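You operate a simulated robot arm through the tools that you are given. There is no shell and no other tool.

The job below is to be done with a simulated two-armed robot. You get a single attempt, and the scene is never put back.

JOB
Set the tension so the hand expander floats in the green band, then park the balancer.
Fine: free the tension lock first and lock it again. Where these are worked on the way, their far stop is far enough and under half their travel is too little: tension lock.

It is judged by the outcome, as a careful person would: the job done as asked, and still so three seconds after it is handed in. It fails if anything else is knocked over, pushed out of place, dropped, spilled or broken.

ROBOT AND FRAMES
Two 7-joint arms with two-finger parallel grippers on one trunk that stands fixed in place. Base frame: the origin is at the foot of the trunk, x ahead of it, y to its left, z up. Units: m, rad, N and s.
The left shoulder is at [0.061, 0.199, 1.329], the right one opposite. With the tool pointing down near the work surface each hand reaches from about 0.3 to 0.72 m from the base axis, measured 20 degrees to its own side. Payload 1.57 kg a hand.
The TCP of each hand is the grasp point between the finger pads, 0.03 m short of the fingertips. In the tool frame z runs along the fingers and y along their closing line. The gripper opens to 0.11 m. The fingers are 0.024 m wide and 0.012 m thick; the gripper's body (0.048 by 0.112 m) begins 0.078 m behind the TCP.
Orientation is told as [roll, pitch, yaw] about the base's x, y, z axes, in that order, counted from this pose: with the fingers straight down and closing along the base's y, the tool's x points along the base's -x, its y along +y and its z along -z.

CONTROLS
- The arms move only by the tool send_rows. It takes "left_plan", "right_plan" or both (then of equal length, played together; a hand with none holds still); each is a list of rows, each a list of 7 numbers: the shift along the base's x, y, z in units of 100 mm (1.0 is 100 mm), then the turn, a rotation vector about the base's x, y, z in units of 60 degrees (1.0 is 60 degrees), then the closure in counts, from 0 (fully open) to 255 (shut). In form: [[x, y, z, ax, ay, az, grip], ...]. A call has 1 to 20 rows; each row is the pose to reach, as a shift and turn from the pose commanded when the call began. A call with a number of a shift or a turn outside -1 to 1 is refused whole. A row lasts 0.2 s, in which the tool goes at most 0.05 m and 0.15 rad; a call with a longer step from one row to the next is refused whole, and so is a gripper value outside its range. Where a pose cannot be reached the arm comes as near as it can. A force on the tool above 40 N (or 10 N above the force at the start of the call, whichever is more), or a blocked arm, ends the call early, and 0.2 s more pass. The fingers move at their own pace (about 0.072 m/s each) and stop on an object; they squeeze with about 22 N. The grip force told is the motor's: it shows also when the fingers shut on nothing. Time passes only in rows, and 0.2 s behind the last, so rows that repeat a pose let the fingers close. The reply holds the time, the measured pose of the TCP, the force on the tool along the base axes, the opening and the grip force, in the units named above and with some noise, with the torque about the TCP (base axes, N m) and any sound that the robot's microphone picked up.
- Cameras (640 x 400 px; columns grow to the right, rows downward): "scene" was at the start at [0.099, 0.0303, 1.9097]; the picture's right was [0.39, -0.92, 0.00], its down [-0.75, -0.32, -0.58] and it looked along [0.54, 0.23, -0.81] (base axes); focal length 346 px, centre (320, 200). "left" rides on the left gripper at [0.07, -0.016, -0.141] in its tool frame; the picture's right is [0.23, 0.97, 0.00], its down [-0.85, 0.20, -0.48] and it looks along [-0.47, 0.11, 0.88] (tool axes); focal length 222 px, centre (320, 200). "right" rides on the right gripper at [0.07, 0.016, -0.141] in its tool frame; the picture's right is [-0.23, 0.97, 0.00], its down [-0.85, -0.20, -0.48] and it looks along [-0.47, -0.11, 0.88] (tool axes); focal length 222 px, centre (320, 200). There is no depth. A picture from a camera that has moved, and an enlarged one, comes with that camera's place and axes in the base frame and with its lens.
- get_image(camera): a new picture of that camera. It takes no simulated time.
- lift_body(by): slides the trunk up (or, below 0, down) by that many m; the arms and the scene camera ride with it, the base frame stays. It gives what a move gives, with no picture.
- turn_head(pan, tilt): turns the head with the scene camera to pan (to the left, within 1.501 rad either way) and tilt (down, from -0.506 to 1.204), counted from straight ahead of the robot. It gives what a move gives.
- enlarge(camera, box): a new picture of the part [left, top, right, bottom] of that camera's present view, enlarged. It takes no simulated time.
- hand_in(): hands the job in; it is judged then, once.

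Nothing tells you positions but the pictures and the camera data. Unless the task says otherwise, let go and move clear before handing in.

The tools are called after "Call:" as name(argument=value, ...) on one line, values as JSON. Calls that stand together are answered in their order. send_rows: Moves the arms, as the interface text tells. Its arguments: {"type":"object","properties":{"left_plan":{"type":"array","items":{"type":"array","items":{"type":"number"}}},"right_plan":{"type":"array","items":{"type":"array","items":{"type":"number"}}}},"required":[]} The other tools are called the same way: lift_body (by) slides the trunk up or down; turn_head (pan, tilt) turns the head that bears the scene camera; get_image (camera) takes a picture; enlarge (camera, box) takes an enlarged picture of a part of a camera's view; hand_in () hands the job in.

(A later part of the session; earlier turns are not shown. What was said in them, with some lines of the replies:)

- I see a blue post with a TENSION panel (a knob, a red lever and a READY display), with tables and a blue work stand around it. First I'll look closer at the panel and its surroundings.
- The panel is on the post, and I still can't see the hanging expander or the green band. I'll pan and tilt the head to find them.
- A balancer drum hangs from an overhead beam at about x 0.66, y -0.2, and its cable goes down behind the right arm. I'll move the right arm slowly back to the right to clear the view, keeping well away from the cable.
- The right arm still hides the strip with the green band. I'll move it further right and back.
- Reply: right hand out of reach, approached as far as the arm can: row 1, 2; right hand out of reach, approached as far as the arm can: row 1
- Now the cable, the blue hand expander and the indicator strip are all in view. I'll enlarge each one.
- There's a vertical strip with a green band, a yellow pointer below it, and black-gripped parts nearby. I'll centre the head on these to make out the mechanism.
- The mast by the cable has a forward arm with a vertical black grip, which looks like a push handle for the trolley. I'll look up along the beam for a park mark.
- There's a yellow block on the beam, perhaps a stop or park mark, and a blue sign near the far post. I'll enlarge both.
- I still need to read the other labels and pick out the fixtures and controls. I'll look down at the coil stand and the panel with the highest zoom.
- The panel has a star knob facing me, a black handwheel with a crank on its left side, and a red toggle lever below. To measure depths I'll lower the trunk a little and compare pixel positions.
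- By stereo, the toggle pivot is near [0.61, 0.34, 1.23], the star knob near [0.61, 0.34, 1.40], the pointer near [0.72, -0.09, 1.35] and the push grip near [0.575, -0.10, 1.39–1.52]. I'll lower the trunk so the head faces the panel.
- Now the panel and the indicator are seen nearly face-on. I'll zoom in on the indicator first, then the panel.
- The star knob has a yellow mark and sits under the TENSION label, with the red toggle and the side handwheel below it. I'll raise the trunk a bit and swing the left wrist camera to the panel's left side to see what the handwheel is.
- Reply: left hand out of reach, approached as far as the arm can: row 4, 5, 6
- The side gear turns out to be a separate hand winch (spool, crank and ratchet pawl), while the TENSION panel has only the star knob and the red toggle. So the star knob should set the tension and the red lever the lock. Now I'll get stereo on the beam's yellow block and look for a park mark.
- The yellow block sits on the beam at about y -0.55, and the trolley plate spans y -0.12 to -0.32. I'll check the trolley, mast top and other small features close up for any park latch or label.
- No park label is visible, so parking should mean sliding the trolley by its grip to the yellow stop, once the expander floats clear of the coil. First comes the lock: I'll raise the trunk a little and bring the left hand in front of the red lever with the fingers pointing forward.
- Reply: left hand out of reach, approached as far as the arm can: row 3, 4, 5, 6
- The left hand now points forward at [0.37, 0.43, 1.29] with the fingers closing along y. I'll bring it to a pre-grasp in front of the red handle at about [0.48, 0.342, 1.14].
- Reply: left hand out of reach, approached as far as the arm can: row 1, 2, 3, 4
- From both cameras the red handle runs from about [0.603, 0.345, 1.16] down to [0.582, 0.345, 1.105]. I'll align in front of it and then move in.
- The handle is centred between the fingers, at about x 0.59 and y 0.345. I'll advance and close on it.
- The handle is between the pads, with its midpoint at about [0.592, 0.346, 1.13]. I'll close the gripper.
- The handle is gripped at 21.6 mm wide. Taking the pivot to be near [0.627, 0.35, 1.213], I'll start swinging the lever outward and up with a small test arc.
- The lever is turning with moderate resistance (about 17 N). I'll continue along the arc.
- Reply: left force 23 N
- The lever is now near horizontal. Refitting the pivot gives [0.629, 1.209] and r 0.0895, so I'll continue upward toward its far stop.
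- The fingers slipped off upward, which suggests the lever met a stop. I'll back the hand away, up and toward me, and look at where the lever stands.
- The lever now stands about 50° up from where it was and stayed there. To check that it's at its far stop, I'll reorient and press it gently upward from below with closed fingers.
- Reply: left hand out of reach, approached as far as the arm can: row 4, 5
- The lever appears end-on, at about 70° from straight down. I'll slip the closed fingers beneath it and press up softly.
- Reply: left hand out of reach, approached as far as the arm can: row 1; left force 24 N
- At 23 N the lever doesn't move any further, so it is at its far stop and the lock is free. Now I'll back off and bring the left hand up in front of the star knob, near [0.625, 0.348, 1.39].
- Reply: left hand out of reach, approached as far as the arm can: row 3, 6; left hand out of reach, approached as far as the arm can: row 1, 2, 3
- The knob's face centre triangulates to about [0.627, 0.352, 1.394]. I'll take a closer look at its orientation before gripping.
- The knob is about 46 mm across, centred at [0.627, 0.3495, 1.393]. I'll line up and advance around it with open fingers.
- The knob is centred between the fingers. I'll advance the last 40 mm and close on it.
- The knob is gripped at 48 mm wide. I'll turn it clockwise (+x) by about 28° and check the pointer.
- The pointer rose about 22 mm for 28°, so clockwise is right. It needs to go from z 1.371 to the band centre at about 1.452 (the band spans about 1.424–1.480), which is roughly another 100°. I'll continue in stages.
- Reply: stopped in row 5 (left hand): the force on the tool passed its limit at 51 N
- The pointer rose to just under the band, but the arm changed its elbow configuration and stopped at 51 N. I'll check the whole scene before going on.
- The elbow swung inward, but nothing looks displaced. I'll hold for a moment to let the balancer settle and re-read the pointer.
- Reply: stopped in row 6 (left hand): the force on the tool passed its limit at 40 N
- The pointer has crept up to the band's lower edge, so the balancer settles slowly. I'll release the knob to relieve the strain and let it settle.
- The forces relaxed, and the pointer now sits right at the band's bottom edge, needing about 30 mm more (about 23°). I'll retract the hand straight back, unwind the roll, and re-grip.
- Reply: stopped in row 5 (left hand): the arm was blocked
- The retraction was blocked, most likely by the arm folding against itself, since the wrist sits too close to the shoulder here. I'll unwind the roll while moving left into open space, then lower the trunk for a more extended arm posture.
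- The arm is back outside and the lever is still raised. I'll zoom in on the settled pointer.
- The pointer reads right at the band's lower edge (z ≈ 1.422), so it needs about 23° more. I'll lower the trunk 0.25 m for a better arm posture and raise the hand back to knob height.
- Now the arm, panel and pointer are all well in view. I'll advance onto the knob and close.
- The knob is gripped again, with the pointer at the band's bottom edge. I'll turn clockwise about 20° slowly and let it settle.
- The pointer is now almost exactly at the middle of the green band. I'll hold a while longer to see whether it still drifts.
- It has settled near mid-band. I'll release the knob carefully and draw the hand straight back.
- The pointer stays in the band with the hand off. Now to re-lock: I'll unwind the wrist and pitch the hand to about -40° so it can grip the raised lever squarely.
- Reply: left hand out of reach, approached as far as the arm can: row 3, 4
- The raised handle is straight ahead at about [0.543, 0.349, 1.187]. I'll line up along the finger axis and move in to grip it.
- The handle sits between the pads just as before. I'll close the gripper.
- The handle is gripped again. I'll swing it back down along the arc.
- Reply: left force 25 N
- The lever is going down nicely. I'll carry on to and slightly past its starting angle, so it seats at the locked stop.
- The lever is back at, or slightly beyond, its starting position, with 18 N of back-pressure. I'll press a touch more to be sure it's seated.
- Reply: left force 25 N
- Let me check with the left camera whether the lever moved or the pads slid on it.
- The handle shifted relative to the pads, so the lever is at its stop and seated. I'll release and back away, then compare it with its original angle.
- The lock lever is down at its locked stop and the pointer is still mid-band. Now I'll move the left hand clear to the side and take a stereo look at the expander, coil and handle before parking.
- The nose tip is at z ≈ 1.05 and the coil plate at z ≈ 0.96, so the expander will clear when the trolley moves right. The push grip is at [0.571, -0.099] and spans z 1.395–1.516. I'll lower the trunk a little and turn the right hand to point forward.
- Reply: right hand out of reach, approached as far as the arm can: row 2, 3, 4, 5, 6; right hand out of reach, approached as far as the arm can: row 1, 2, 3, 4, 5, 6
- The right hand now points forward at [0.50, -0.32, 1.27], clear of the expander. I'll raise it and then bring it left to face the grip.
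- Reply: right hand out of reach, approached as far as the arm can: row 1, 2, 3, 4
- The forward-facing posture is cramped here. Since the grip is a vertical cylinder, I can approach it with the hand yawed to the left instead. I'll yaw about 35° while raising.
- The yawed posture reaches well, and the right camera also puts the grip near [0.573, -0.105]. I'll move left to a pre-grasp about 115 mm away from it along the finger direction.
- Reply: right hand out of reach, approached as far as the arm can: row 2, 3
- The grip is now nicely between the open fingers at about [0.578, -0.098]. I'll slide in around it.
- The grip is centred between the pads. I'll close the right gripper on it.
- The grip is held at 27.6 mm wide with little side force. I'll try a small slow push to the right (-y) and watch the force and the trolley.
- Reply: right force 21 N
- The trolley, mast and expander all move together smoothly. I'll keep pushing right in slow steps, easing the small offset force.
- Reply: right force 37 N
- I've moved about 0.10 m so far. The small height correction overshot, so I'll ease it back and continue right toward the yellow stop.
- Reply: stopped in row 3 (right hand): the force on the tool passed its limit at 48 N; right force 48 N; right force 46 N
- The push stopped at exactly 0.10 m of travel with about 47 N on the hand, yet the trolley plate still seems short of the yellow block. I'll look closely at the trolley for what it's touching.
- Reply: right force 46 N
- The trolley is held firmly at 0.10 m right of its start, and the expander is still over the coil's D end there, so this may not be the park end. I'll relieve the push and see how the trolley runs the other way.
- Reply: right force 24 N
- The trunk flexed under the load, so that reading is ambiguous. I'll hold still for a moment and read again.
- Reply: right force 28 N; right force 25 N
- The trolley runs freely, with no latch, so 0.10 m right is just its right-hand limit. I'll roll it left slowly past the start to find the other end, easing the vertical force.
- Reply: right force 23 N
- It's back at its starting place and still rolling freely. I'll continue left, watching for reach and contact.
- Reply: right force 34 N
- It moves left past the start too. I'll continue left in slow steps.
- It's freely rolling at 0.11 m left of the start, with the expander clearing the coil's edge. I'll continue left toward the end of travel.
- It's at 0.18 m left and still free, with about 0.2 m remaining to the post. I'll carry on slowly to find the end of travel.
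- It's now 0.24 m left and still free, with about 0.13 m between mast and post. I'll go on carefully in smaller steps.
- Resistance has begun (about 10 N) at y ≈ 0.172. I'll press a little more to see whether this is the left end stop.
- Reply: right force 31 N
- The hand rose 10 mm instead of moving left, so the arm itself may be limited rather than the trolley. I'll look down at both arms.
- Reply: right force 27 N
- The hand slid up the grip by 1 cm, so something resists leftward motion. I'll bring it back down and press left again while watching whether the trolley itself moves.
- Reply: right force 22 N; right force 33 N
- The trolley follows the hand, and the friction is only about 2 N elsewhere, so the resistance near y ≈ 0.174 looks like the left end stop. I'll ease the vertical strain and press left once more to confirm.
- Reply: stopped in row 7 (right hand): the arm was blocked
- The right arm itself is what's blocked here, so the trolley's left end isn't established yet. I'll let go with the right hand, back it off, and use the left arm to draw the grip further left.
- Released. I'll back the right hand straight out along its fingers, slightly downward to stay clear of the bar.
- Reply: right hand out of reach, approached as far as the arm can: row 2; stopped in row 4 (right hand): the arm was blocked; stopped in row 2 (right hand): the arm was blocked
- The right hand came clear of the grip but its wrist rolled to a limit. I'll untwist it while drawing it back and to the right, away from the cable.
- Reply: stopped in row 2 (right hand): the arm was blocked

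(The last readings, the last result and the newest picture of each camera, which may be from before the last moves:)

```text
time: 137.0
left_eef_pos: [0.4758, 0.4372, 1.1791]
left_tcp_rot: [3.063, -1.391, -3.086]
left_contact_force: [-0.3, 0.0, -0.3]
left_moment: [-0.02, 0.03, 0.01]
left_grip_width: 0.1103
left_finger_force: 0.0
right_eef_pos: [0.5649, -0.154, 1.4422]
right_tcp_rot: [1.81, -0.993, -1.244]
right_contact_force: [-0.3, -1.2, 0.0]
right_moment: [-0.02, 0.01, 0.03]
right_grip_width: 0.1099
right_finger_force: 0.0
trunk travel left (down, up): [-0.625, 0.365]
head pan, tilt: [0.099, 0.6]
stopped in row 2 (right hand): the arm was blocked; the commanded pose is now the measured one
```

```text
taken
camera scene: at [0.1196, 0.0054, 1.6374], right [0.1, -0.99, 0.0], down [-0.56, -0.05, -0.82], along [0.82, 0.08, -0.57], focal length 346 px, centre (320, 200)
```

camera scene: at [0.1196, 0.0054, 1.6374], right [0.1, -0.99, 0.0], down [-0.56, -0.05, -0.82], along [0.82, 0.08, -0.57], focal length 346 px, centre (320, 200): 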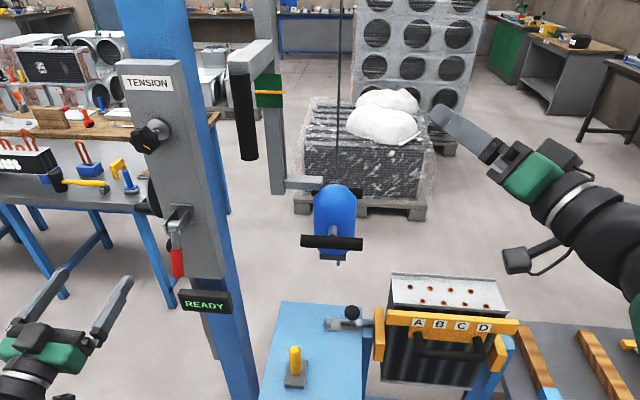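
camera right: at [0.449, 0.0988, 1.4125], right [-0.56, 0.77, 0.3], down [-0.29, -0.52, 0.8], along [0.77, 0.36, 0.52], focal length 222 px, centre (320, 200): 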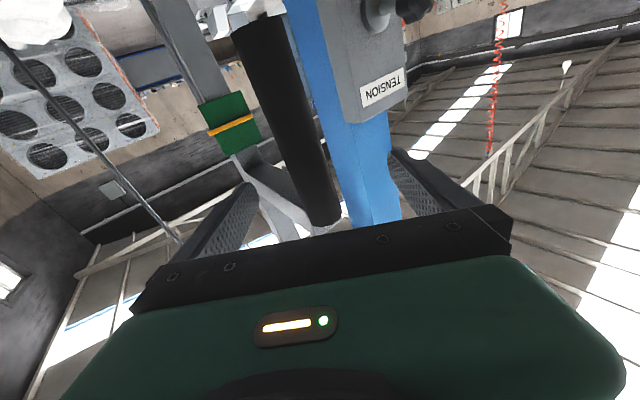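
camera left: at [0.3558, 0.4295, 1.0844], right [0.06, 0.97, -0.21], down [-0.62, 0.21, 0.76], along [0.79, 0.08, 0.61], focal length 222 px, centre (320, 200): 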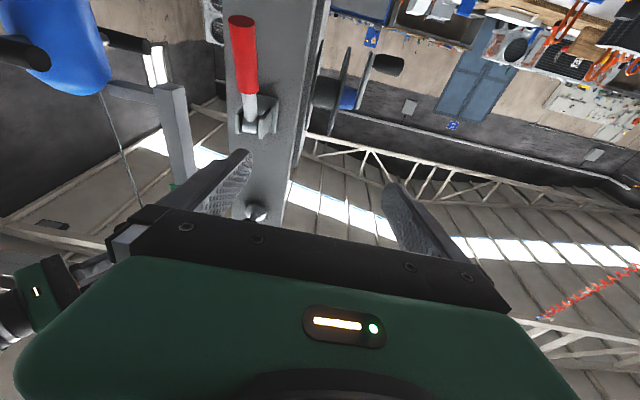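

It's well clear of the balancer now. I'll continue untwisting in smaller steps.

Call:
send_rows(right_plan=[[0, -0.1, 0, 0, 0, 0, 0], [-0.05, -0.2, 0, 0, 0, 0, 0], [-0.1, -0.3, 0, 0, 0, 0, 0], [-0.1, -0.4, 0, 0, 0, 0, 0], [-0.1, -0.5, 0, 0, 0, 0, 0]])

Call:
send_rows(right_plan=[[0, -0.05, 0, -0.05, -0.02, 0.01, 0], [0, -0.1, 0, -0.1, -0.045, 0.015, 0], [0, -0.15, 0, -0.15, -0.07, 0.02, 0], [0, -0.2, 0, -0.2, -0.09, 0.03, 0], [0, -0.2, 0, -0.25, -0.11, 0.04, 0], [0, -0.2, 0, -0.3, -0.13, 0.045, 0]])

Call:
get_image(camera="scene")

```text
time: 138.2
left_eef_pos: [0.4774, 0.4429, 1.1791]
left_tcp_rot: [3.079, -1.39, -3.099]
left_contact_force: [-0.1, -0.6, 1.1]
left_moment: [0.0, 0.02, -0.01]
left_grip_width: 0.1102
left_finger_force: 0.1
right_eef_pos: [0.5536, -0.2028, 1.4454]
right_tcp_rot: [1.82, -0.982, -1.254]
right_contact_force: [-0.2, -0.7, 0.4]
right_moment: [-0.02, 0.01, -0.02]
right_grip_width: 0.1099
right_finger_force: 0.1
trunk travel left (down, up): [-0.625, 0.365]
head pan, tilt: [0.099, 0.6]
```

```text
time: 139.6
left_eef_pos: [0.4784, 0.4412, 1.1786]
left_tcp_rot: [3.074, -1.391, -3.096]
left_contact_force: [-0.1, 0.2, -1.3]
left_moment: [0.0, 0.0, -0.03]
left_grip_width: 0.1098
left_finger_force: 0.0
right_eef_pos: [0.5533, -0.2172, 1.4437]
right_tcp_rot: [1.887, -1.341, -1.266]
right_contact_force: [-0.2, -1.3, -0.2]
right_moment: [0.02, 0.01, -0.03]
right_grip_width: 0.1101
right_finger_force: 0.0
trunk travel left (down, up): [-0.625, 0.365]
head pan, tilt: [0.099, 0.6]
```

```text
taken
camera scene: at [0.1203, 0.0096, 1.6379], right [0.1, -0.99, 0.0], down [-0.56, -0.06, -0.82], along [0.82, 0.08, -0.57], focal length 346 px, centre (320, 200)
```

scene: 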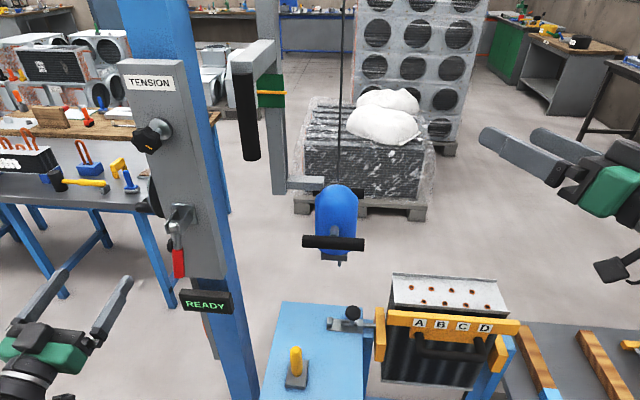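

The right arm is clear, and the grip now stands near [0.577, 0.160]. I'll bring the left hand up, level it, and yaw it about 35° to the right to face the grip.

Call:
send_rows(left_plan=[[0, 0, 0.3, 0, 0.085, 0, 0], [0, 0, 0.6, 0, 0.167, 0, 0], [0, 0, 1.0, 0, 0.167, 0, 0]])

Call:
send_rows(left_plan=[[0, 0, 0.2, 0, 0, -0.14, 0], [0, 0, 0.5, 0, 0, -0.28, 0], [0, 0, 0.8, 0, 0, -0.42, 0], [0, -0.1, 1.0, 0, 0, -0.56, 0], [0, -0.2, 1.0, 0, 0, -0.583, 0]])

Call:
get_image(camera="scene")

Call:
get_image(camera="left")

```text
time: 140.4
left_eef_pos: [0.4773, 0.439, 1.279]
left_tcp_rot: [1.89, -1.562, -1.915]
left_contact_force: [0.3, 0.1, -0.8]
left_moment: [-0.05, 0.02, 0.01]
left_grip_width: 0.1101
left_finger_force: 0.0
right_eef_pos: [0.5538, -0.2184, 1.4437]
right_tcp_rot: [1.886, -1.338, -1.266]
right_contact_force: [-0.1, -0.1, -0.1]
right_moment: [0.01, 0.02, 0.0]
right_grip_width: 0.1099
right_finger_force: 0.0
trunk travel left (down, up): [-0.625, 0.365]
head pan, tilt: [0.099, 0.6]
```

```text
time: 141.6
left_eef_pos: [0.4769, 0.4223, 1.3798]
left_tcp_rot: [2.197, -1.562, -2.833]
left_contact_force: [0.6, 0.2, -0.5]
left_moment: [0.0, -0.02, 0.02]
left_grip_width: 0.1099
left_finger_force: 0.2
right_eef_pos: [0.5542, -0.2178, 1.444]
right_tcp_rot: [1.889, -1.338, -1.269]
right_contact_force: [0.1, -0.1, 0.2]
right_moment: [0.02, 0.02, -0.02]
right_grip_width: 0.1102
right_finger_force: 0.1
trunk travel left (down, up): [-0.625, 0.365]
head pan, tilt: [0.099, 0.6]
```

```text
taken
camera scene: at [0.1199, 0.0099, 1.6379], right [0.1, -0.99, 0.0], down [-0.56, -0.06, -0.82], along [0.82, 0.08, -0.57], focal length 346 px, centre (320, 200)
```

scene: 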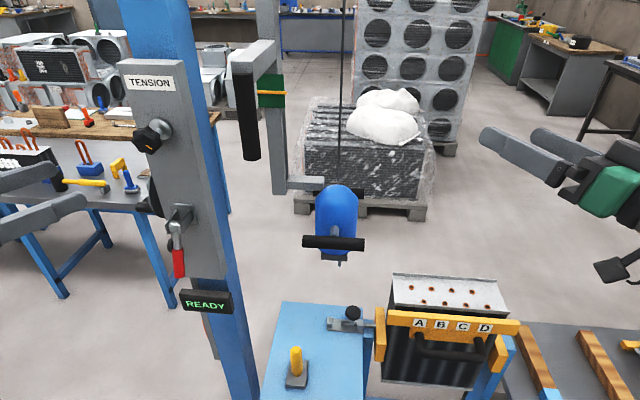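

```text
taken
camera left: at [0.3544, 0.492, 1.3105], right [0.58, 0.78, -0.22], down [-0.27, 0.44, 0.85], along [0.77, -0.44, 0.47], focal length 222 px, centre (320, 200)
```

left: 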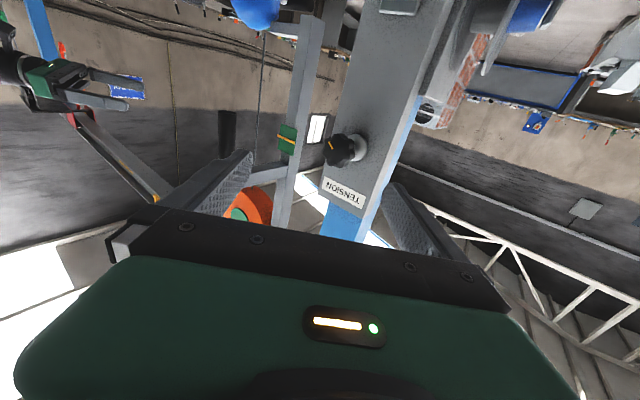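

The left hand is well posed. I'll move right and up to a pre-grasp in front of the grip.

Call:
send_rows(left_plan=[[0, -0.3, 0.25, 0, 0, 0, 0], [0, -0.65, 0.5, 0, 0, 0, 0], [0, -1.0, 0.7, 0, 0, 0, 0]])

Call:
send_rows(left_plan=[[0, -0.4, 0, 0, 0, 0, 0], [0.05, -0.8, 0, 0, 0, 0, 0], [0.06, -0.95, 0, 0, 0, 0, 0]])

Call:
get_image(camera="left")

Call:
get_image(camera="scene")

```text
time: 142.4
left_eef_pos: [0.4757, 0.3165, 1.453]
left_tcp_rot: [1.972, -1.562, -2.608]
left_contact_force: [0.0, -0.7, 0.3]
left_moment: [0.02, 0.0, 0.03]
left_grip_width: 0.1101
left_finger_force: 0.0
right_eef_pos: [0.5534, -0.2203, 1.4438]
right_tcp_rot: [1.892, -1.336, -1.27]
right_contact_force: [1.6, -0.5, 0.1]
right_moment: [-0.01, 0.0, 0.03]
right_grip_width: 0.11
right_finger_force: 0.1
trunk travel left (down, up): [-0.625, 0.365]
head pan, tilt: [0.099, 0.6]
```

```text
time: 143.2
left_eef_pos: [0.4849, 0.2237, 1.4499]
left_tcp_rot: [1.93, -1.559, -2.564]
left_contact_force: [-0.1, -0.3, 0.3]
left_moment: [0.04, -0.01, 0.01]
left_grip_width: 0.1101
left_finger_force: 0.0
right_eef_pos: [0.555, -0.2207, 1.4427]
right_tcp_rot: [1.888, -1.337, -1.27]
right_contact_force: [0.0, -0.1, 0.9]
right_moment: [-0.03, -0.02, -0.02]
right_grip_width: 0.1101
right_finger_force: 0.0
trunk travel left (down, up): [-0.625, 0.365]
head pan, tilt: [0.099, 0.6]
```

```text
taken
camera left: at [0.3624, 0.2936, 1.3803], right [0.58, 0.79, -0.22], down [-0.27, 0.44, 0.86], along [0.77, -0.43, 0.47], focal length 222 px, centre (320, 200)
```

left: 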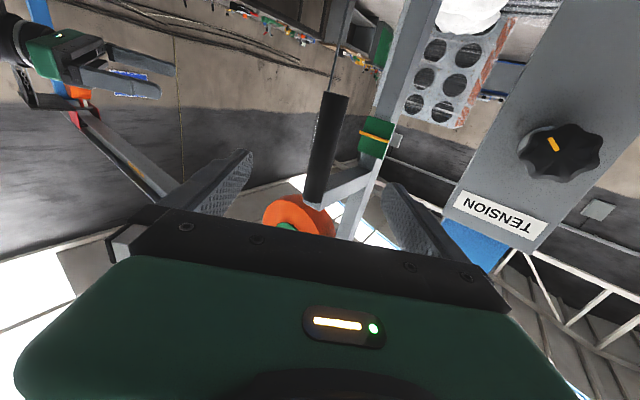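

```text
taken
camera scene: at [0.1203, 0.0062, 1.6379], right [0.1, -0.99, 0.0], down [-0.56, -0.06, -0.82], along [0.82, 0.08, -0.57], focal length 346 px, centre (320, 200)
```

scene: 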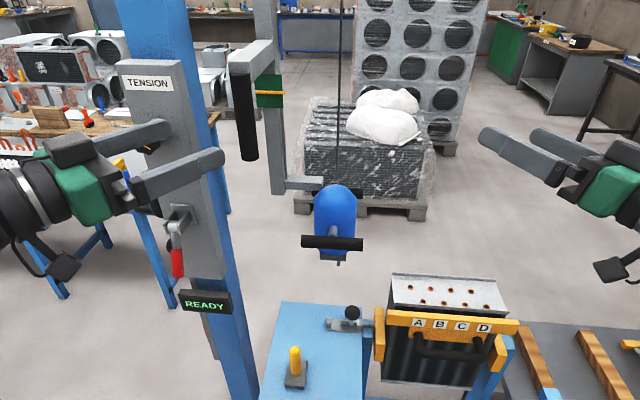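

The grip is centred in the left hand's fingers at about [0.577, 0.158]. I'll move in and close.

Call:
send_rows(left_plan=[[0.25, -0.18, 0, 0, 0, 0, 0], [0.5, -0.36, 0, 0, 0, 0, 0], [0.75, -0.54, 0, 0, 0, 0, 0], [0.92, -0.66, 0, 0, 0, 0, 0], [0.92, -0.66, 0, 0, 0, 0, 0]])

Call:
send_rows(left_plan=[[0, 0, 0, 0, 0, 0, 255], [0, 0, 0, 0, 0, 0, 255], [0, 0, 0, 0, 0, 0, 255], [0, 0, 0, 0, 0, 0, 255], [0, 0, 0, 0, 0, 0, 255]])

Call:
get_image(camera="left")

Call:
get_image(camera="scene")

```text
time: 144.4
left_eef_pos: [0.5764, 0.1607, 1.4483]
left_tcp_rot: [2.118, -1.56, -2.754]
left_contact_force: [-0.5, 0.7, -0.2]
left_moment: [0.02, -0.05, 0.0]
left_grip_width: 0.1103
left_finger_force: 0.0
right_eef_pos: [0.5533, -0.218, 1.4439]
right_tcp_rot: [1.891, -1.34, -1.268]
right_contact_force: [-0.2, -0.3, -0.7]
right_moment: [0.01, -0.02, 0.0]
right_grip_width: 0.1099
right_finger_force: 0.1
trunk travel left (down, up): [-0.625, 0.365]
head pan, tilt: [0.099, 0.6]
```

```text
time: 145.6
left_eef_pos: [0.5768, 0.1605, 1.4481]
left_tcp_rot: [2.271, -1.562, -2.906]
left_contact_force: [1.7, 2.0, 3.5]
left_moment: [-0.47, 0.52, 0.13]
left_grip_width: 0.0279
left_finger_force: 38.0
right_eef_pos: [0.5553, -0.2173, 1.4434]
right_tcp_rot: [1.888, -1.339, -1.265]
right_contact_force: [-0.4, 0.2, 0.9]
right_moment: [-0.02, -0.03, 0.02]
right_grip_width: 0.1101
right_finger_force: 0.0
trunk travel left (down, up): [-0.625, 0.365]
head pan, tilt: [0.099, 0.6]
```

```text
taken
camera left: at [0.4545, 0.2311, 1.3787], right [0.58, 0.79, -0.22], down [-0.27, 0.44, 0.85], along [0.77, -0.43, 0.47], focal length 222 px, centre (320, 200)
```

left: 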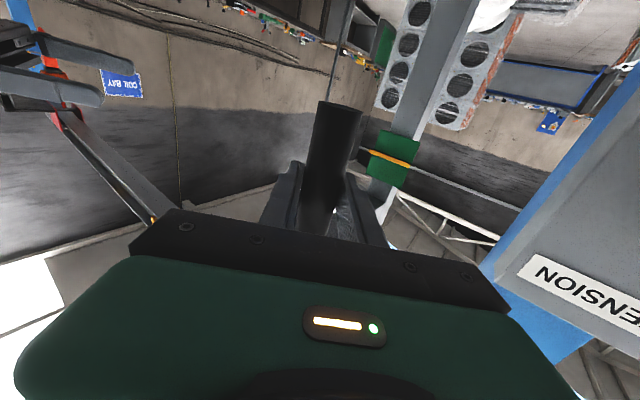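

```text
taken
camera scene: at [0.121, 0.0099, 1.6379], right [0.1, -0.99, 0.0], down [-0.56, -0.06, -0.82], along [0.82, 0.08, -0.57], focal length 346 px, centre (320, 200)
```

scene: 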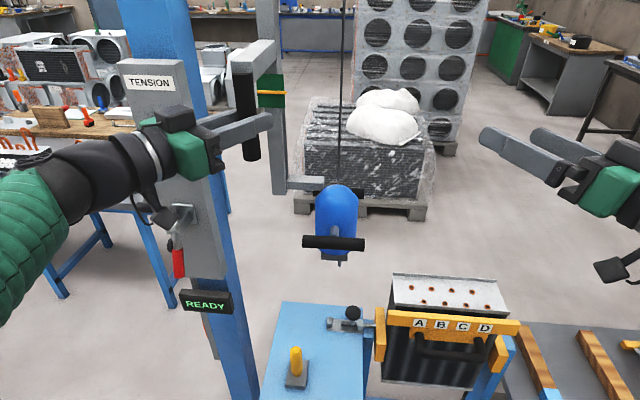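

The left hand has the grip. I'll draw it left slowly and feel for the end stop.

Call:
send_rows(left_plan=[[0, 0.04, 0, 0, 0, 0, 255], [0, 0.08, 0, 0, 0, 0, 255], [0, 0.12, 0, 0, 0, 0, 255], [0, 0.16, 0, 0, 0, 0, 255], [0, 0.2, 0, 0, 0, 0, 255], [0, 0.2, 0, 0, 0, 0, 255]])

Call:
get_image(camera="scene")

```text
time: 147.0
left_eef_pos: [0.5763, 0.1772, 1.4486]
left_tcp_rot: [1.742, -1.565, -2.379]
left_contact_force: [2.1, -4.4, -8.5]
left_moment: [-0.85, 0.14, 0.21]
left_grip_width: 0.0277
left_finger_force: 38.3
right_eef_pos: [0.5562, -0.2214, 1.4426]
right_tcp_rot: [1.885, -1.337, -1.265]
right_contact_force: [0.1, 0.5, -0.7]
right_moment: [0.01, -0.04, -0.01]
right_grip_width: 0.1099
right_finger_force: 0.1
trunk travel left (down, up): [-0.625, 0.365]
head pan, tilt: [0.099, 0.6]
```

```text
taken
camera scene: at [0.1232, 0.0063, 1.6375], right [0.1, -0.99, 0.0], down [-0.56, -0.06, -0.82], along [0.82, 0.08, -0.57], focal length 346 px, centre (320, 200)
```

scene: 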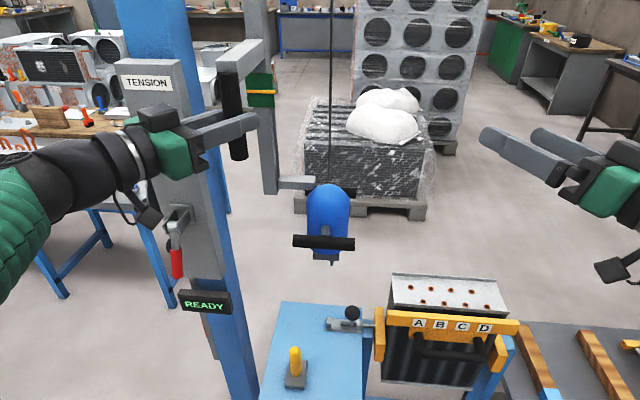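

It moves on past where the right arm stalled. I'll continue in small steps.

Call:
send_rows(left_plan=[[0, 0.04, 0.005, 0, 0, 0, 255], [0, 0.08, 0.005, 0, 0, 0, 255], [0, 0.12, 0.005, 0, 0, 0, 255], [0, 0.16, 0.005, 0, 0, 0, 255], [0, 0.2, 0.005, 0, 0, 0, 255], [0, 0.24, 0.005, 0, 0, 0, 255], [0, 0.24, 0.005, 0, 0, 0, 255]])

Call:
get_image(camera="scene")

Call:
get_image(camera="left")

```text
time: 147.9
left_eef_pos: [0.5776, 0.178, 1.4489]
left_tcp_rot: [1.239, -1.564, -1.904]
left_contact_force: [11.6, -32.7, 2.0]
left_moment: [-0.64, 0.62, 0.0]
left_grip_width: 0.0279
left_finger_force: 38.6
right_eef_pos: [0.5589, -0.2222, 1.4429]
right_tcp_rot: [1.89, -1.338, -1.266]
right_contact_force: [0.1, 0.5, 0.5]
right_moment: [0.01, -0.01, -0.03]
right_grip_width: 0.11
right_finger_force: 0.1
trunk travel left (down, up): [-0.625, 0.365]
head pan, tilt: [0.099, 0.6]
stopped in row 4 (left hand): the force on the tool passed its limit at 41 N (the readings are from after the stop); the commanded pose is now the measured one
```

```text
taken
camera scene: at [0.1267, -0.0061, 1.638], right [0.1, -0.99, -0.01], down [-0.57, -0.05, -0.82], along [0.82, 0.09, -0.57], focal length 346 px, centre (320, 200)
```

scene: 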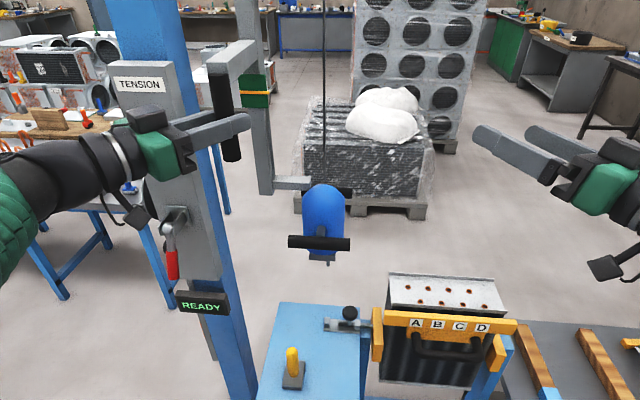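

```text
taken
camera left: at [0.4557, 0.2517, 1.3802], right [0.6, 0.77, -0.22], down [-0.26, 0.45, 0.86], along [0.76, -0.46, 0.46], focal length 222 px, centre (320, 200)
```

left: 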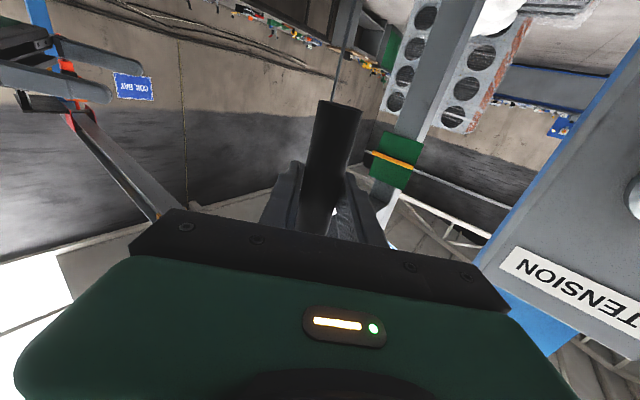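

At y ≈ 0.178 there's a hard stop with 41 N on the hand, so this is the left end of travel: 0.28 m from the start and fully clear of the coil, while the right end only reaches tube D. That makes this the park end, so I'll ease the load off without pulling the trolley away.

Call:
send_rows(left_plan=[[0, -0.05, 0, 0, 0, 0, 255], [0, -0.08, 0, 0, 0, 0, 255], [0, -0.08, 0, 0, 0, 0, 255], [0, -0.08, 0, 0, 0, 0, 255], [0, -0.08, 0, 0, 0, 0, 255]])

Call:
get_image(camera="scene")

```text
time: 149.1
left_eef_pos: [0.5763, 0.1778, 1.4489]
left_tcp_rot: [1.425, -1.563, -2.071]
left_contact_force: [11.7, -18.2, 4.6]
left_moment: [-0.6, 0.43, 0.07]
left_grip_width: 0.0277
left_finger_force: 37.9
right_eef_pos: [0.5572, -0.2216, 1.4425]
right_tcp_rot: [1.891, -1.338, -1.271]
right_contact_force: [0.1, -0.8, -0.7]
right_moment: [-0.03, -0.01, -0.03]
right_grip_width: 0.1102
right_finger_force: 0.0
trunk travel left (down, up): [-0.625, 0.365]
head pan, tilt: [0.099, 0.6]
```

```text
taken
camera scene: at [0.1255, -0.0033, 1.6376], right [0.1, -0.99, -0.01], down [-0.57, -0.05, -0.82], along [0.82, 0.09, -0.57], focal length 346 px, centre (320, 200)
```

scene: 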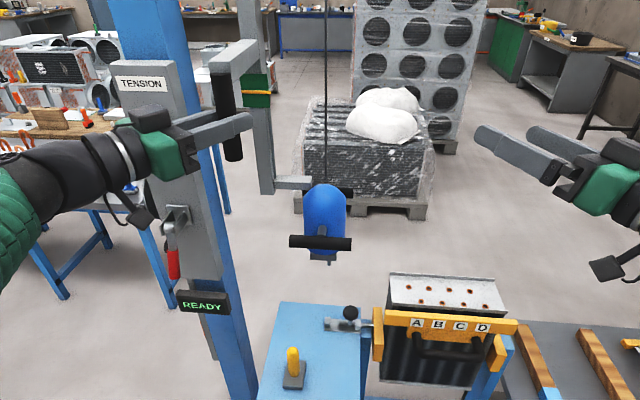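

The trolley stays at the stop with light left bias. I'll open the gripper and back the left hand out along its fingers.

Call:
send_rows(left_plan=[[0, 0, 0, 0, 0, 0, 150], [0, 0, 0, 0, 0, 0, 60], [0, 0, 0, 0, 0, 0, 0], [0, 0, 0, 0, 0, 0, 0], [0, 0, 0, 0, 0, 0, 0]])

Call:
get_image(camera="left")

Call:
get_image(camera="scene")

```text
time: 150.3
left_eef_pos: [0.574, 0.1905, 1.4478]
left_tcp_rot: [2.488, -1.567, -3.133]
left_contact_force: [0.2, 0.4, 0.0]
left_moment: [-0.03, -0.03, -0.01]
left_grip_width: 0.1099
left_finger_force: 0.1
right_eef_pos: [0.5535, -0.2099, 1.4456]
right_tcp_rot: [1.888, -1.343, -1.268]
right_contact_force: [0.0, 0.7, -0.5]
right_moment: [-0.01, -0.02, -0.02]
right_grip_width: 0.1102
right_finger_force: 0.1
trunk travel left (down, up): [-0.625, 0.365]
head pan, tilt: [0.099, 0.6]
```

```text
taken
camera left: at [0.4519, 0.2605, 1.3785], right [0.59, 0.78, -0.22], down [-0.27, 0.45, 0.85], along [0.76, -0.44, 0.47], focal length 222 px, centre (320, 200)
```

left: 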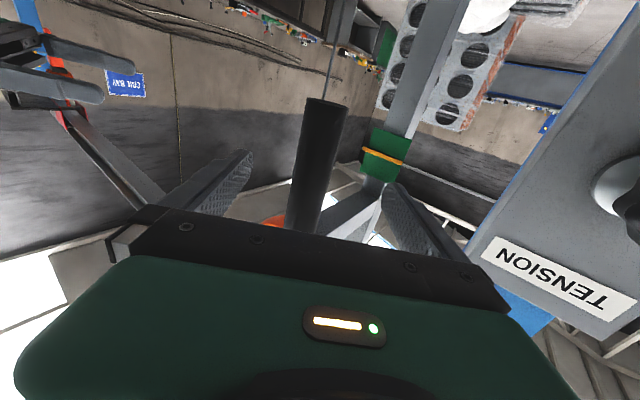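

```text
taken
camera scene: at [0.1209, 0.0138, 1.6378], right [0.1, -0.99, 0.0], down [-0.56, -0.06, -0.82], along [0.82, 0.08, -0.57], focal length 346 px, centre (320, 200)
```

scene: 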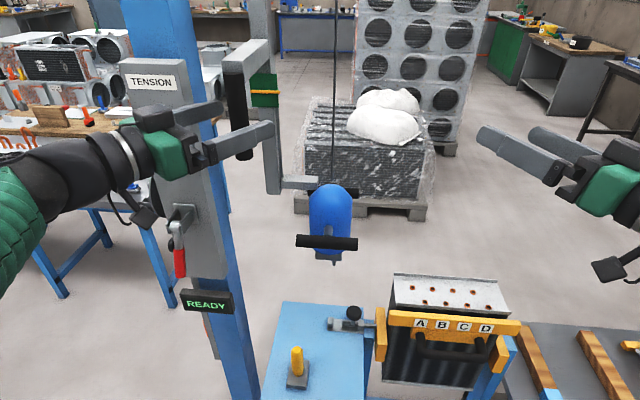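

The grip is free and centred between the open fingers. I'll back straight out.

Call:
send_rows(left_plan=[[-0.25, 0.18, 0, 0, 0, 0, 0], [-0.5, 0.36, 0, 0, 0, 0, 0], [-0.75, 0.54, 0, 0, 0, 0, 0], [-0.95, 0.69, 0, 0, 0, 0, 0]])

Call:
send_rows(left_plan=[[0, 0.4, -0.2, 0, 0, 0.1, 0], [0, 0.8, -0.4, 0, 0, 0.2, 0], [0, 1.0, -0.6, 0, 0, 0.3, 0]])

Call:
turn_head(pan=0.15, tilt=0.5)

Call:
get_image(camera="scene")

Call:
enlarge(camera="scene", box=[100, 20, 360, 280])

```text
time: 151.3
left_eef_pos: [0.4786, 0.2556, 1.4496]
left_tcp_rot: [2.193, -1.564, -2.837]
left_contact_force: [0.5, 0.6, 0.4]
left_moment: [0.02, 0.02, 0.0]
left_grip_width: 0.1102
left_finger_force: 0.0
right_eef_pos: [0.5513, -0.2131, 1.4459]
right_tcp_rot: [1.895, -1.342, -1.275]
right_contact_force: [0.4, 0.0, -0.5]
right_moment: [-0.02, 0.0, 0.02]
right_grip_width: 0.11
right_finger_force: 0.1
trunk travel left (down, up): [-0.625, 0.365]
head pan, tilt: [0.099, 0.6]
```

```text
time: 152.1
left_eef_pos: [0.4781, 0.3549, 1.3899]
left_tcp_rot: [2.09, -1.565, -2.421]
left_contact_force: [-0.6, 0.5, -0.1]
left_moment: [0.0, -0.02, -0.02]
left_grip_width: 0.1098
left_finger_force: 0.1
right_eef_pos: [0.5526, -0.2138, 1.4454]
right_tcp_rot: [1.892, -1.343, -1.27]
right_contact_force: [0.0, -1.0, -0.5]
right_moment: [0.02, 0.0, -0.03]
right_grip_width: 0.1099
right_finger_force: 0.1
trunk travel left (down, up): [-0.625, 0.365]
head pan, tilt: [0.099, 0.6]
```

```text
time: 152.8
left_eef_pos: [0.4784, 0.3543, 1.3895]
left_tcp_rot: [2.035, -1.565, -2.369]
left_contact_force: [-0.5, -0.1, -0.1]
left_moment: [0.0, -0.01, 0.01]
left_grip_width: 0.1104
left_finger_force: 0.1
right_eef_pos: [0.5536, -0.2146, 1.4461]
right_tcp_rot: [1.894, -1.343, -1.273]
right_contact_force: [1.0, -0.2, 0.5]
right_moment: [0.0, 0.01, 0.0]
right_grip_width: 0.1102
right_finger_force: 0.1
trunk travel left (down, up): [-0.625, 0.365]
head pan, tilt: [0.15, 0.499]
```

```text
taken
camera scene: at [0.1218, 0.0142, 1.647], right [0.15, -0.99, 0.0], down [-0.47, -0.07, -0.88], along [0.87, 0.13, -0.48], focal length 346 px, centre (320, 200)
```

scene: 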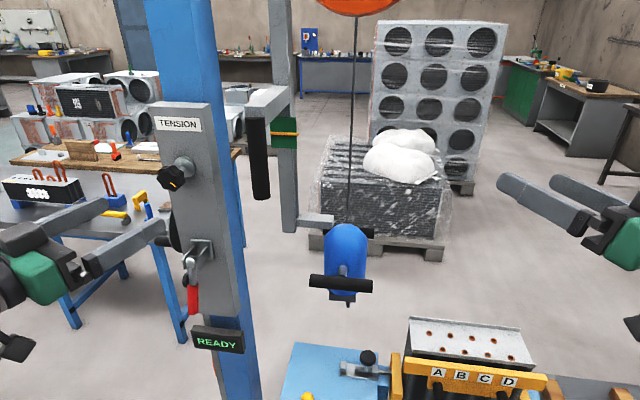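

```text
1.54 times, centred on (230, 150) of scene
camera zoom: at [0.1218, 0.0142, 1.647], right [0.15, -0.99, 0.0], down [-0.47, -0.07, -0.88], along [0.87, 0.13, -0.48], focal length 533 px, centre (458, 277)
```

zoom: 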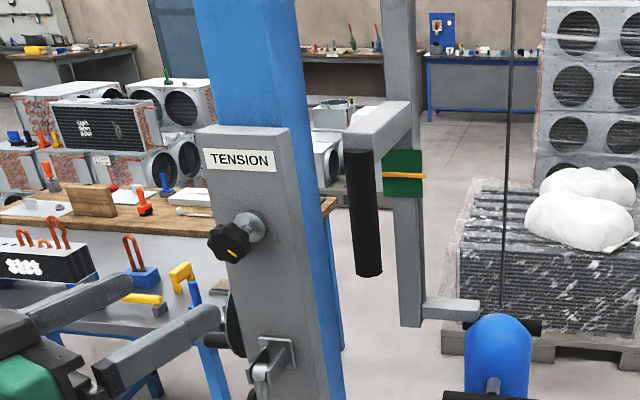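

Both hands are off, the pointer is mid-band, and the lever is down. I'll double-check the trolley's rest position against the earlier view, and the lock and pointer up close.

Call:
turn_head(pan=0.1, tilt=0.6)

Call:
get_image(camera="scene")

Call:
turn_head(pan=0.0, tilt=0.0)

Call:
get_image(camera="scene")

Call:
enlarge(camera="scene", box=[60, 0, 380, 120])

```text
time: 153.4
left_eef_pos: [0.4785, 0.3538, 1.3905]
left_tcp_rot: [2.028, -1.562, -2.362]
left_contact_force: [1.0, 0.8, 0.3]
left_moment: [-0.02, -0.01, -0.01]
left_grip_width: 0.1097
left_finger_force: 0.0
right_eef_pos: [0.5533, -0.2151, 1.4462]
right_tcp_rot: [1.895, -1.343, -1.272]
right_contact_force: [-0.2, -0.2, 0.4]
right_moment: [-0.02, 0.0, -0.02]
right_grip_width: 0.1099
right_finger_force: 0.0
trunk travel left (down, up): [-0.625, 0.365]
head pan, tilt: [0.099, 0.6]
```

```text
taken
camera scene: at [0.1198, 0.0093, 1.638], right [0.1, -0.99, 0.0], down [-0.56, -0.06, -0.82], along [0.82, 0.08, -0.57], focal length 346 px, centre (320, 200)
```

scene: 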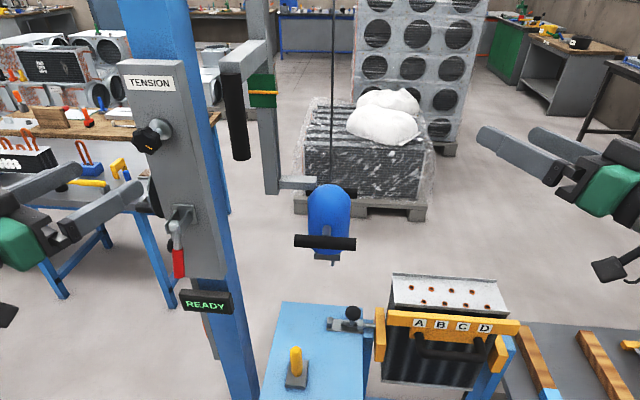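

```text
time: 154.4
left_eef_pos: [0.4787, 0.3549, 1.3908]
left_tcp_rot: [2.025, -1.564, -2.362]
left_contact_force: [0.5, 1.2, -0.5]
left_moment: [0.02, 0.02, 0.01]
left_grip_width: 0.1101
left_finger_force: 0.0
right_eef_pos: [0.5532, -0.215, 1.4452]
right_tcp_rot: [1.895, -1.344, -1.272]
right_contact_force: [-0.3, -0.4, -0.2]
right_moment: [0.01, -0.02, -0.01]
right_grip_width: 0.1101
right_finger_force: 0.1
trunk travel left (down, up): [-0.625, 0.365]
head pan, tilt: [0.0, 0.0]
```

```text
taken
camera scene: at [0.1219, 0.0005, 1.6931], right [0.0, -1.0, 0.0], down [0.0, 0.0, -1.0], along [1.0, 0.0, 0.0], focal length 346 px, centre (320, 200)
```

scene: 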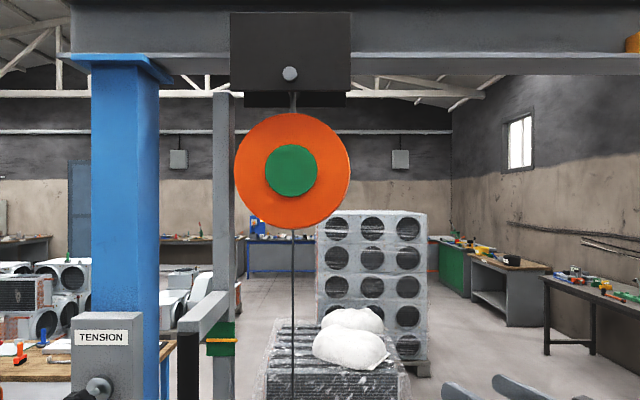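

```text
2.00 times, centred on (220, 60) of scene
camera zoom: at [0.1219, 0.0005, 1.6931], right [0.0, -1.0, 0.0], down [0.0, 0.0, -1.0], along [1.0, 0.0, 0.0], focal length 692 px, centre (520, 480)
```

zoom: 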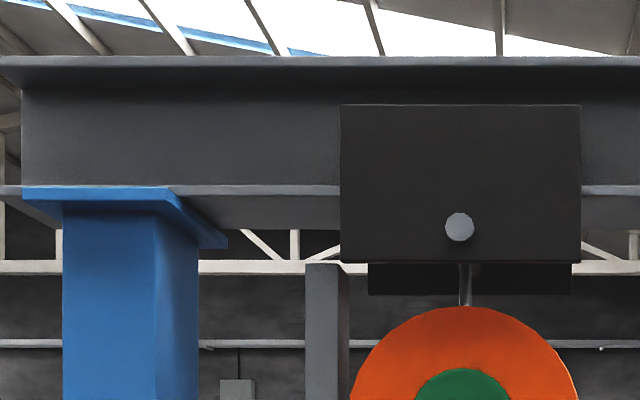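

The trolley rests at its left limit: without the push load it sits about 3 mm off the loaded reading, which fits a slightly soft stop. Now I'll move both hands clear and do a last check of the pointer and lock.

Call:
send_rows(left_plan=[[0, 0.3, -0.2, 0, 0, 0, 0], [0, 0.6, -0.4, 0, 0, 0, 0], [-0.05, 0.9, -0.6, 0, 0, 0, 0], [-0.05, 1.0, -0.8, 0, 0, 0, 0]], right_plan=[[0, -0.2, 0, 0, 0, 0, 0], [-0.1, -0.4, 0, 0, 0, 0, 0], [-0.2, -0.7, 0, 0, 0, 0, 0], [-0.2, -1.0, 0, 0, 0, 0, 0]])

Call:
turn_head(pan=0.15, tilt=0.5)

Call:
get_image(camera="scene")

Call:
enlarge(camera="scene", box=[230, 80, 320, 250])

Call:
enlarge(camera="scene", box=[130, 200, 270, 380])

```text
time: 155.4
left_eef_pos: [0.4749, 0.4556, 1.3078]
left_tcp_rot: [1.783, -1.565, -2.12]
left_contact_force: [0.0, 0.5, -0.4]
left_moment: [-0.01, -0.02, 0.02]
left_grip_width: 0.1101
left_finger_force: 0.1
right_eef_pos: [0.5347, -0.3124, 1.4439]
right_tcp_rot: [1.882, -1.339, -1.258]
right_contact_force: [1.1, -0.4, 0.1]
right_moment: [0.01, 0.0, 0.03]
right_grip_width: 0.1102
right_finger_force: 0.2
trunk travel left (down, up): [-0.625, 0.365]
head pan, tilt: [0.0, 0.0]
```

```text
time: 156.4
left_eef_pos: [0.4746, 0.4543, 1.3101]
left_tcp_rot: [2.079, -1.563, -2.41]
left_contact_force: [-0.2, -0.8, 0.2]
left_moment: [0.02, 0.03, 0.02]
left_grip_width: 0.1098
left_finger_force: 0.0
right_eef_pos: [0.5303, -0.3131, 1.4457]
right_tcp_rot: [1.898, -1.342, -1.274]
right_contact_force: [0.8, 0.9, 0.2]
right_moment: [-0.03, 0.0, 0.0]
right_grip_width: 0.11
right_finger_force: 0.2
trunk travel left (down, up): [-0.625, 0.365]
head pan, tilt: [0.15, 0.499]
```

```text
taken
camera scene: at [0.1214, 0.014, 1.6472], right [0.15, -0.99, 0.0], down [-0.47, -0.07, -0.88], along [0.87, 0.13, -0.48], focal length 346 px, centre (320, 200)
```

scene: 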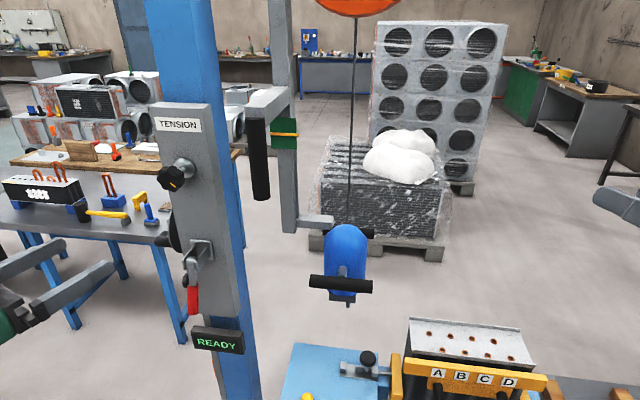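

```text
2.35 times, centred on (275, 165) of scene
camera zoom: at [0.1214, 0.014, 1.6472], right [0.15, -0.99, 0.0], down [-0.47, -0.07, -0.88], along [0.87, 0.13, -0.48], focal length 815 px, centre (426, 282)
```

zoom: 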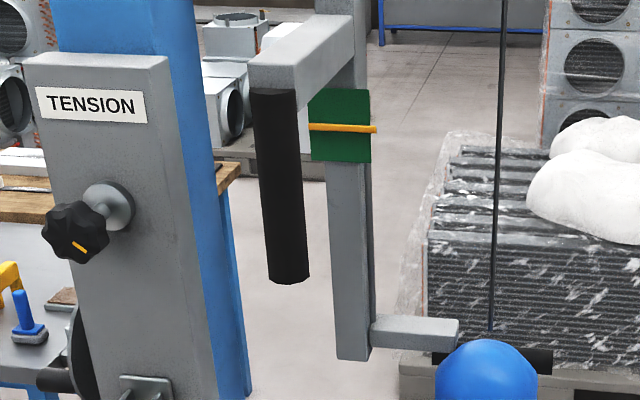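

```text
2.22 times, centred on (200, 290) of scene
camera zoom: at [0.1214, 0.014, 1.6472], right [0.15, -0.99, 0.0], down [-0.47, -0.07, -0.88], along [0.87, 0.13, -0.48], focal length 769 px, centre (587, 0)
```

zoom: 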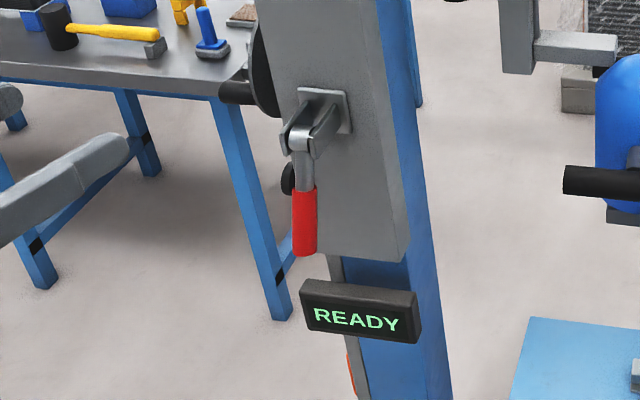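

The job looks complete:
- **Tension:** the pointer sits mid-band.
- **Lock:** the red lever is fully down.
- **Balancer:** the trolley rests against its left end stop, clear of the coil.
- **Surroundings:** both hands are clear and nothing else I could see has moved.

I'm handing it in now.

Call:
hand_in()

```text
The job is handed in.
```

The job is handed in, with one thing I had to judge for myself: nothing in the scene is labelled as the parking place.

- **Tension lock:** I swung the red lever up to its far stop before touching the tension. Afterwards I swung it back down until it seated at its locked stop.
- **Tension:** I turned the star knob clockwise about 75° in all, and the hand expander's pointer settled near the middle of the green band. It was still there at the last check, after re-locking and moving the trolley.
- **Parking:** I left the trolley at its left end stop, about 0.28 m from where it started and clear of the coil. Its right end stop is only 0.10 m from the start and leaves the expander over tube D, so I took the left end as the parking place. There is a yellow block further right on the beam, but the trolley stops about 0.1 m short of it.

Both hands are released and clear, and nothing else in the pictures looks moved. The right arm jammed against its own limits while I was pushing the trolley left, so I finished that move with the left hand.
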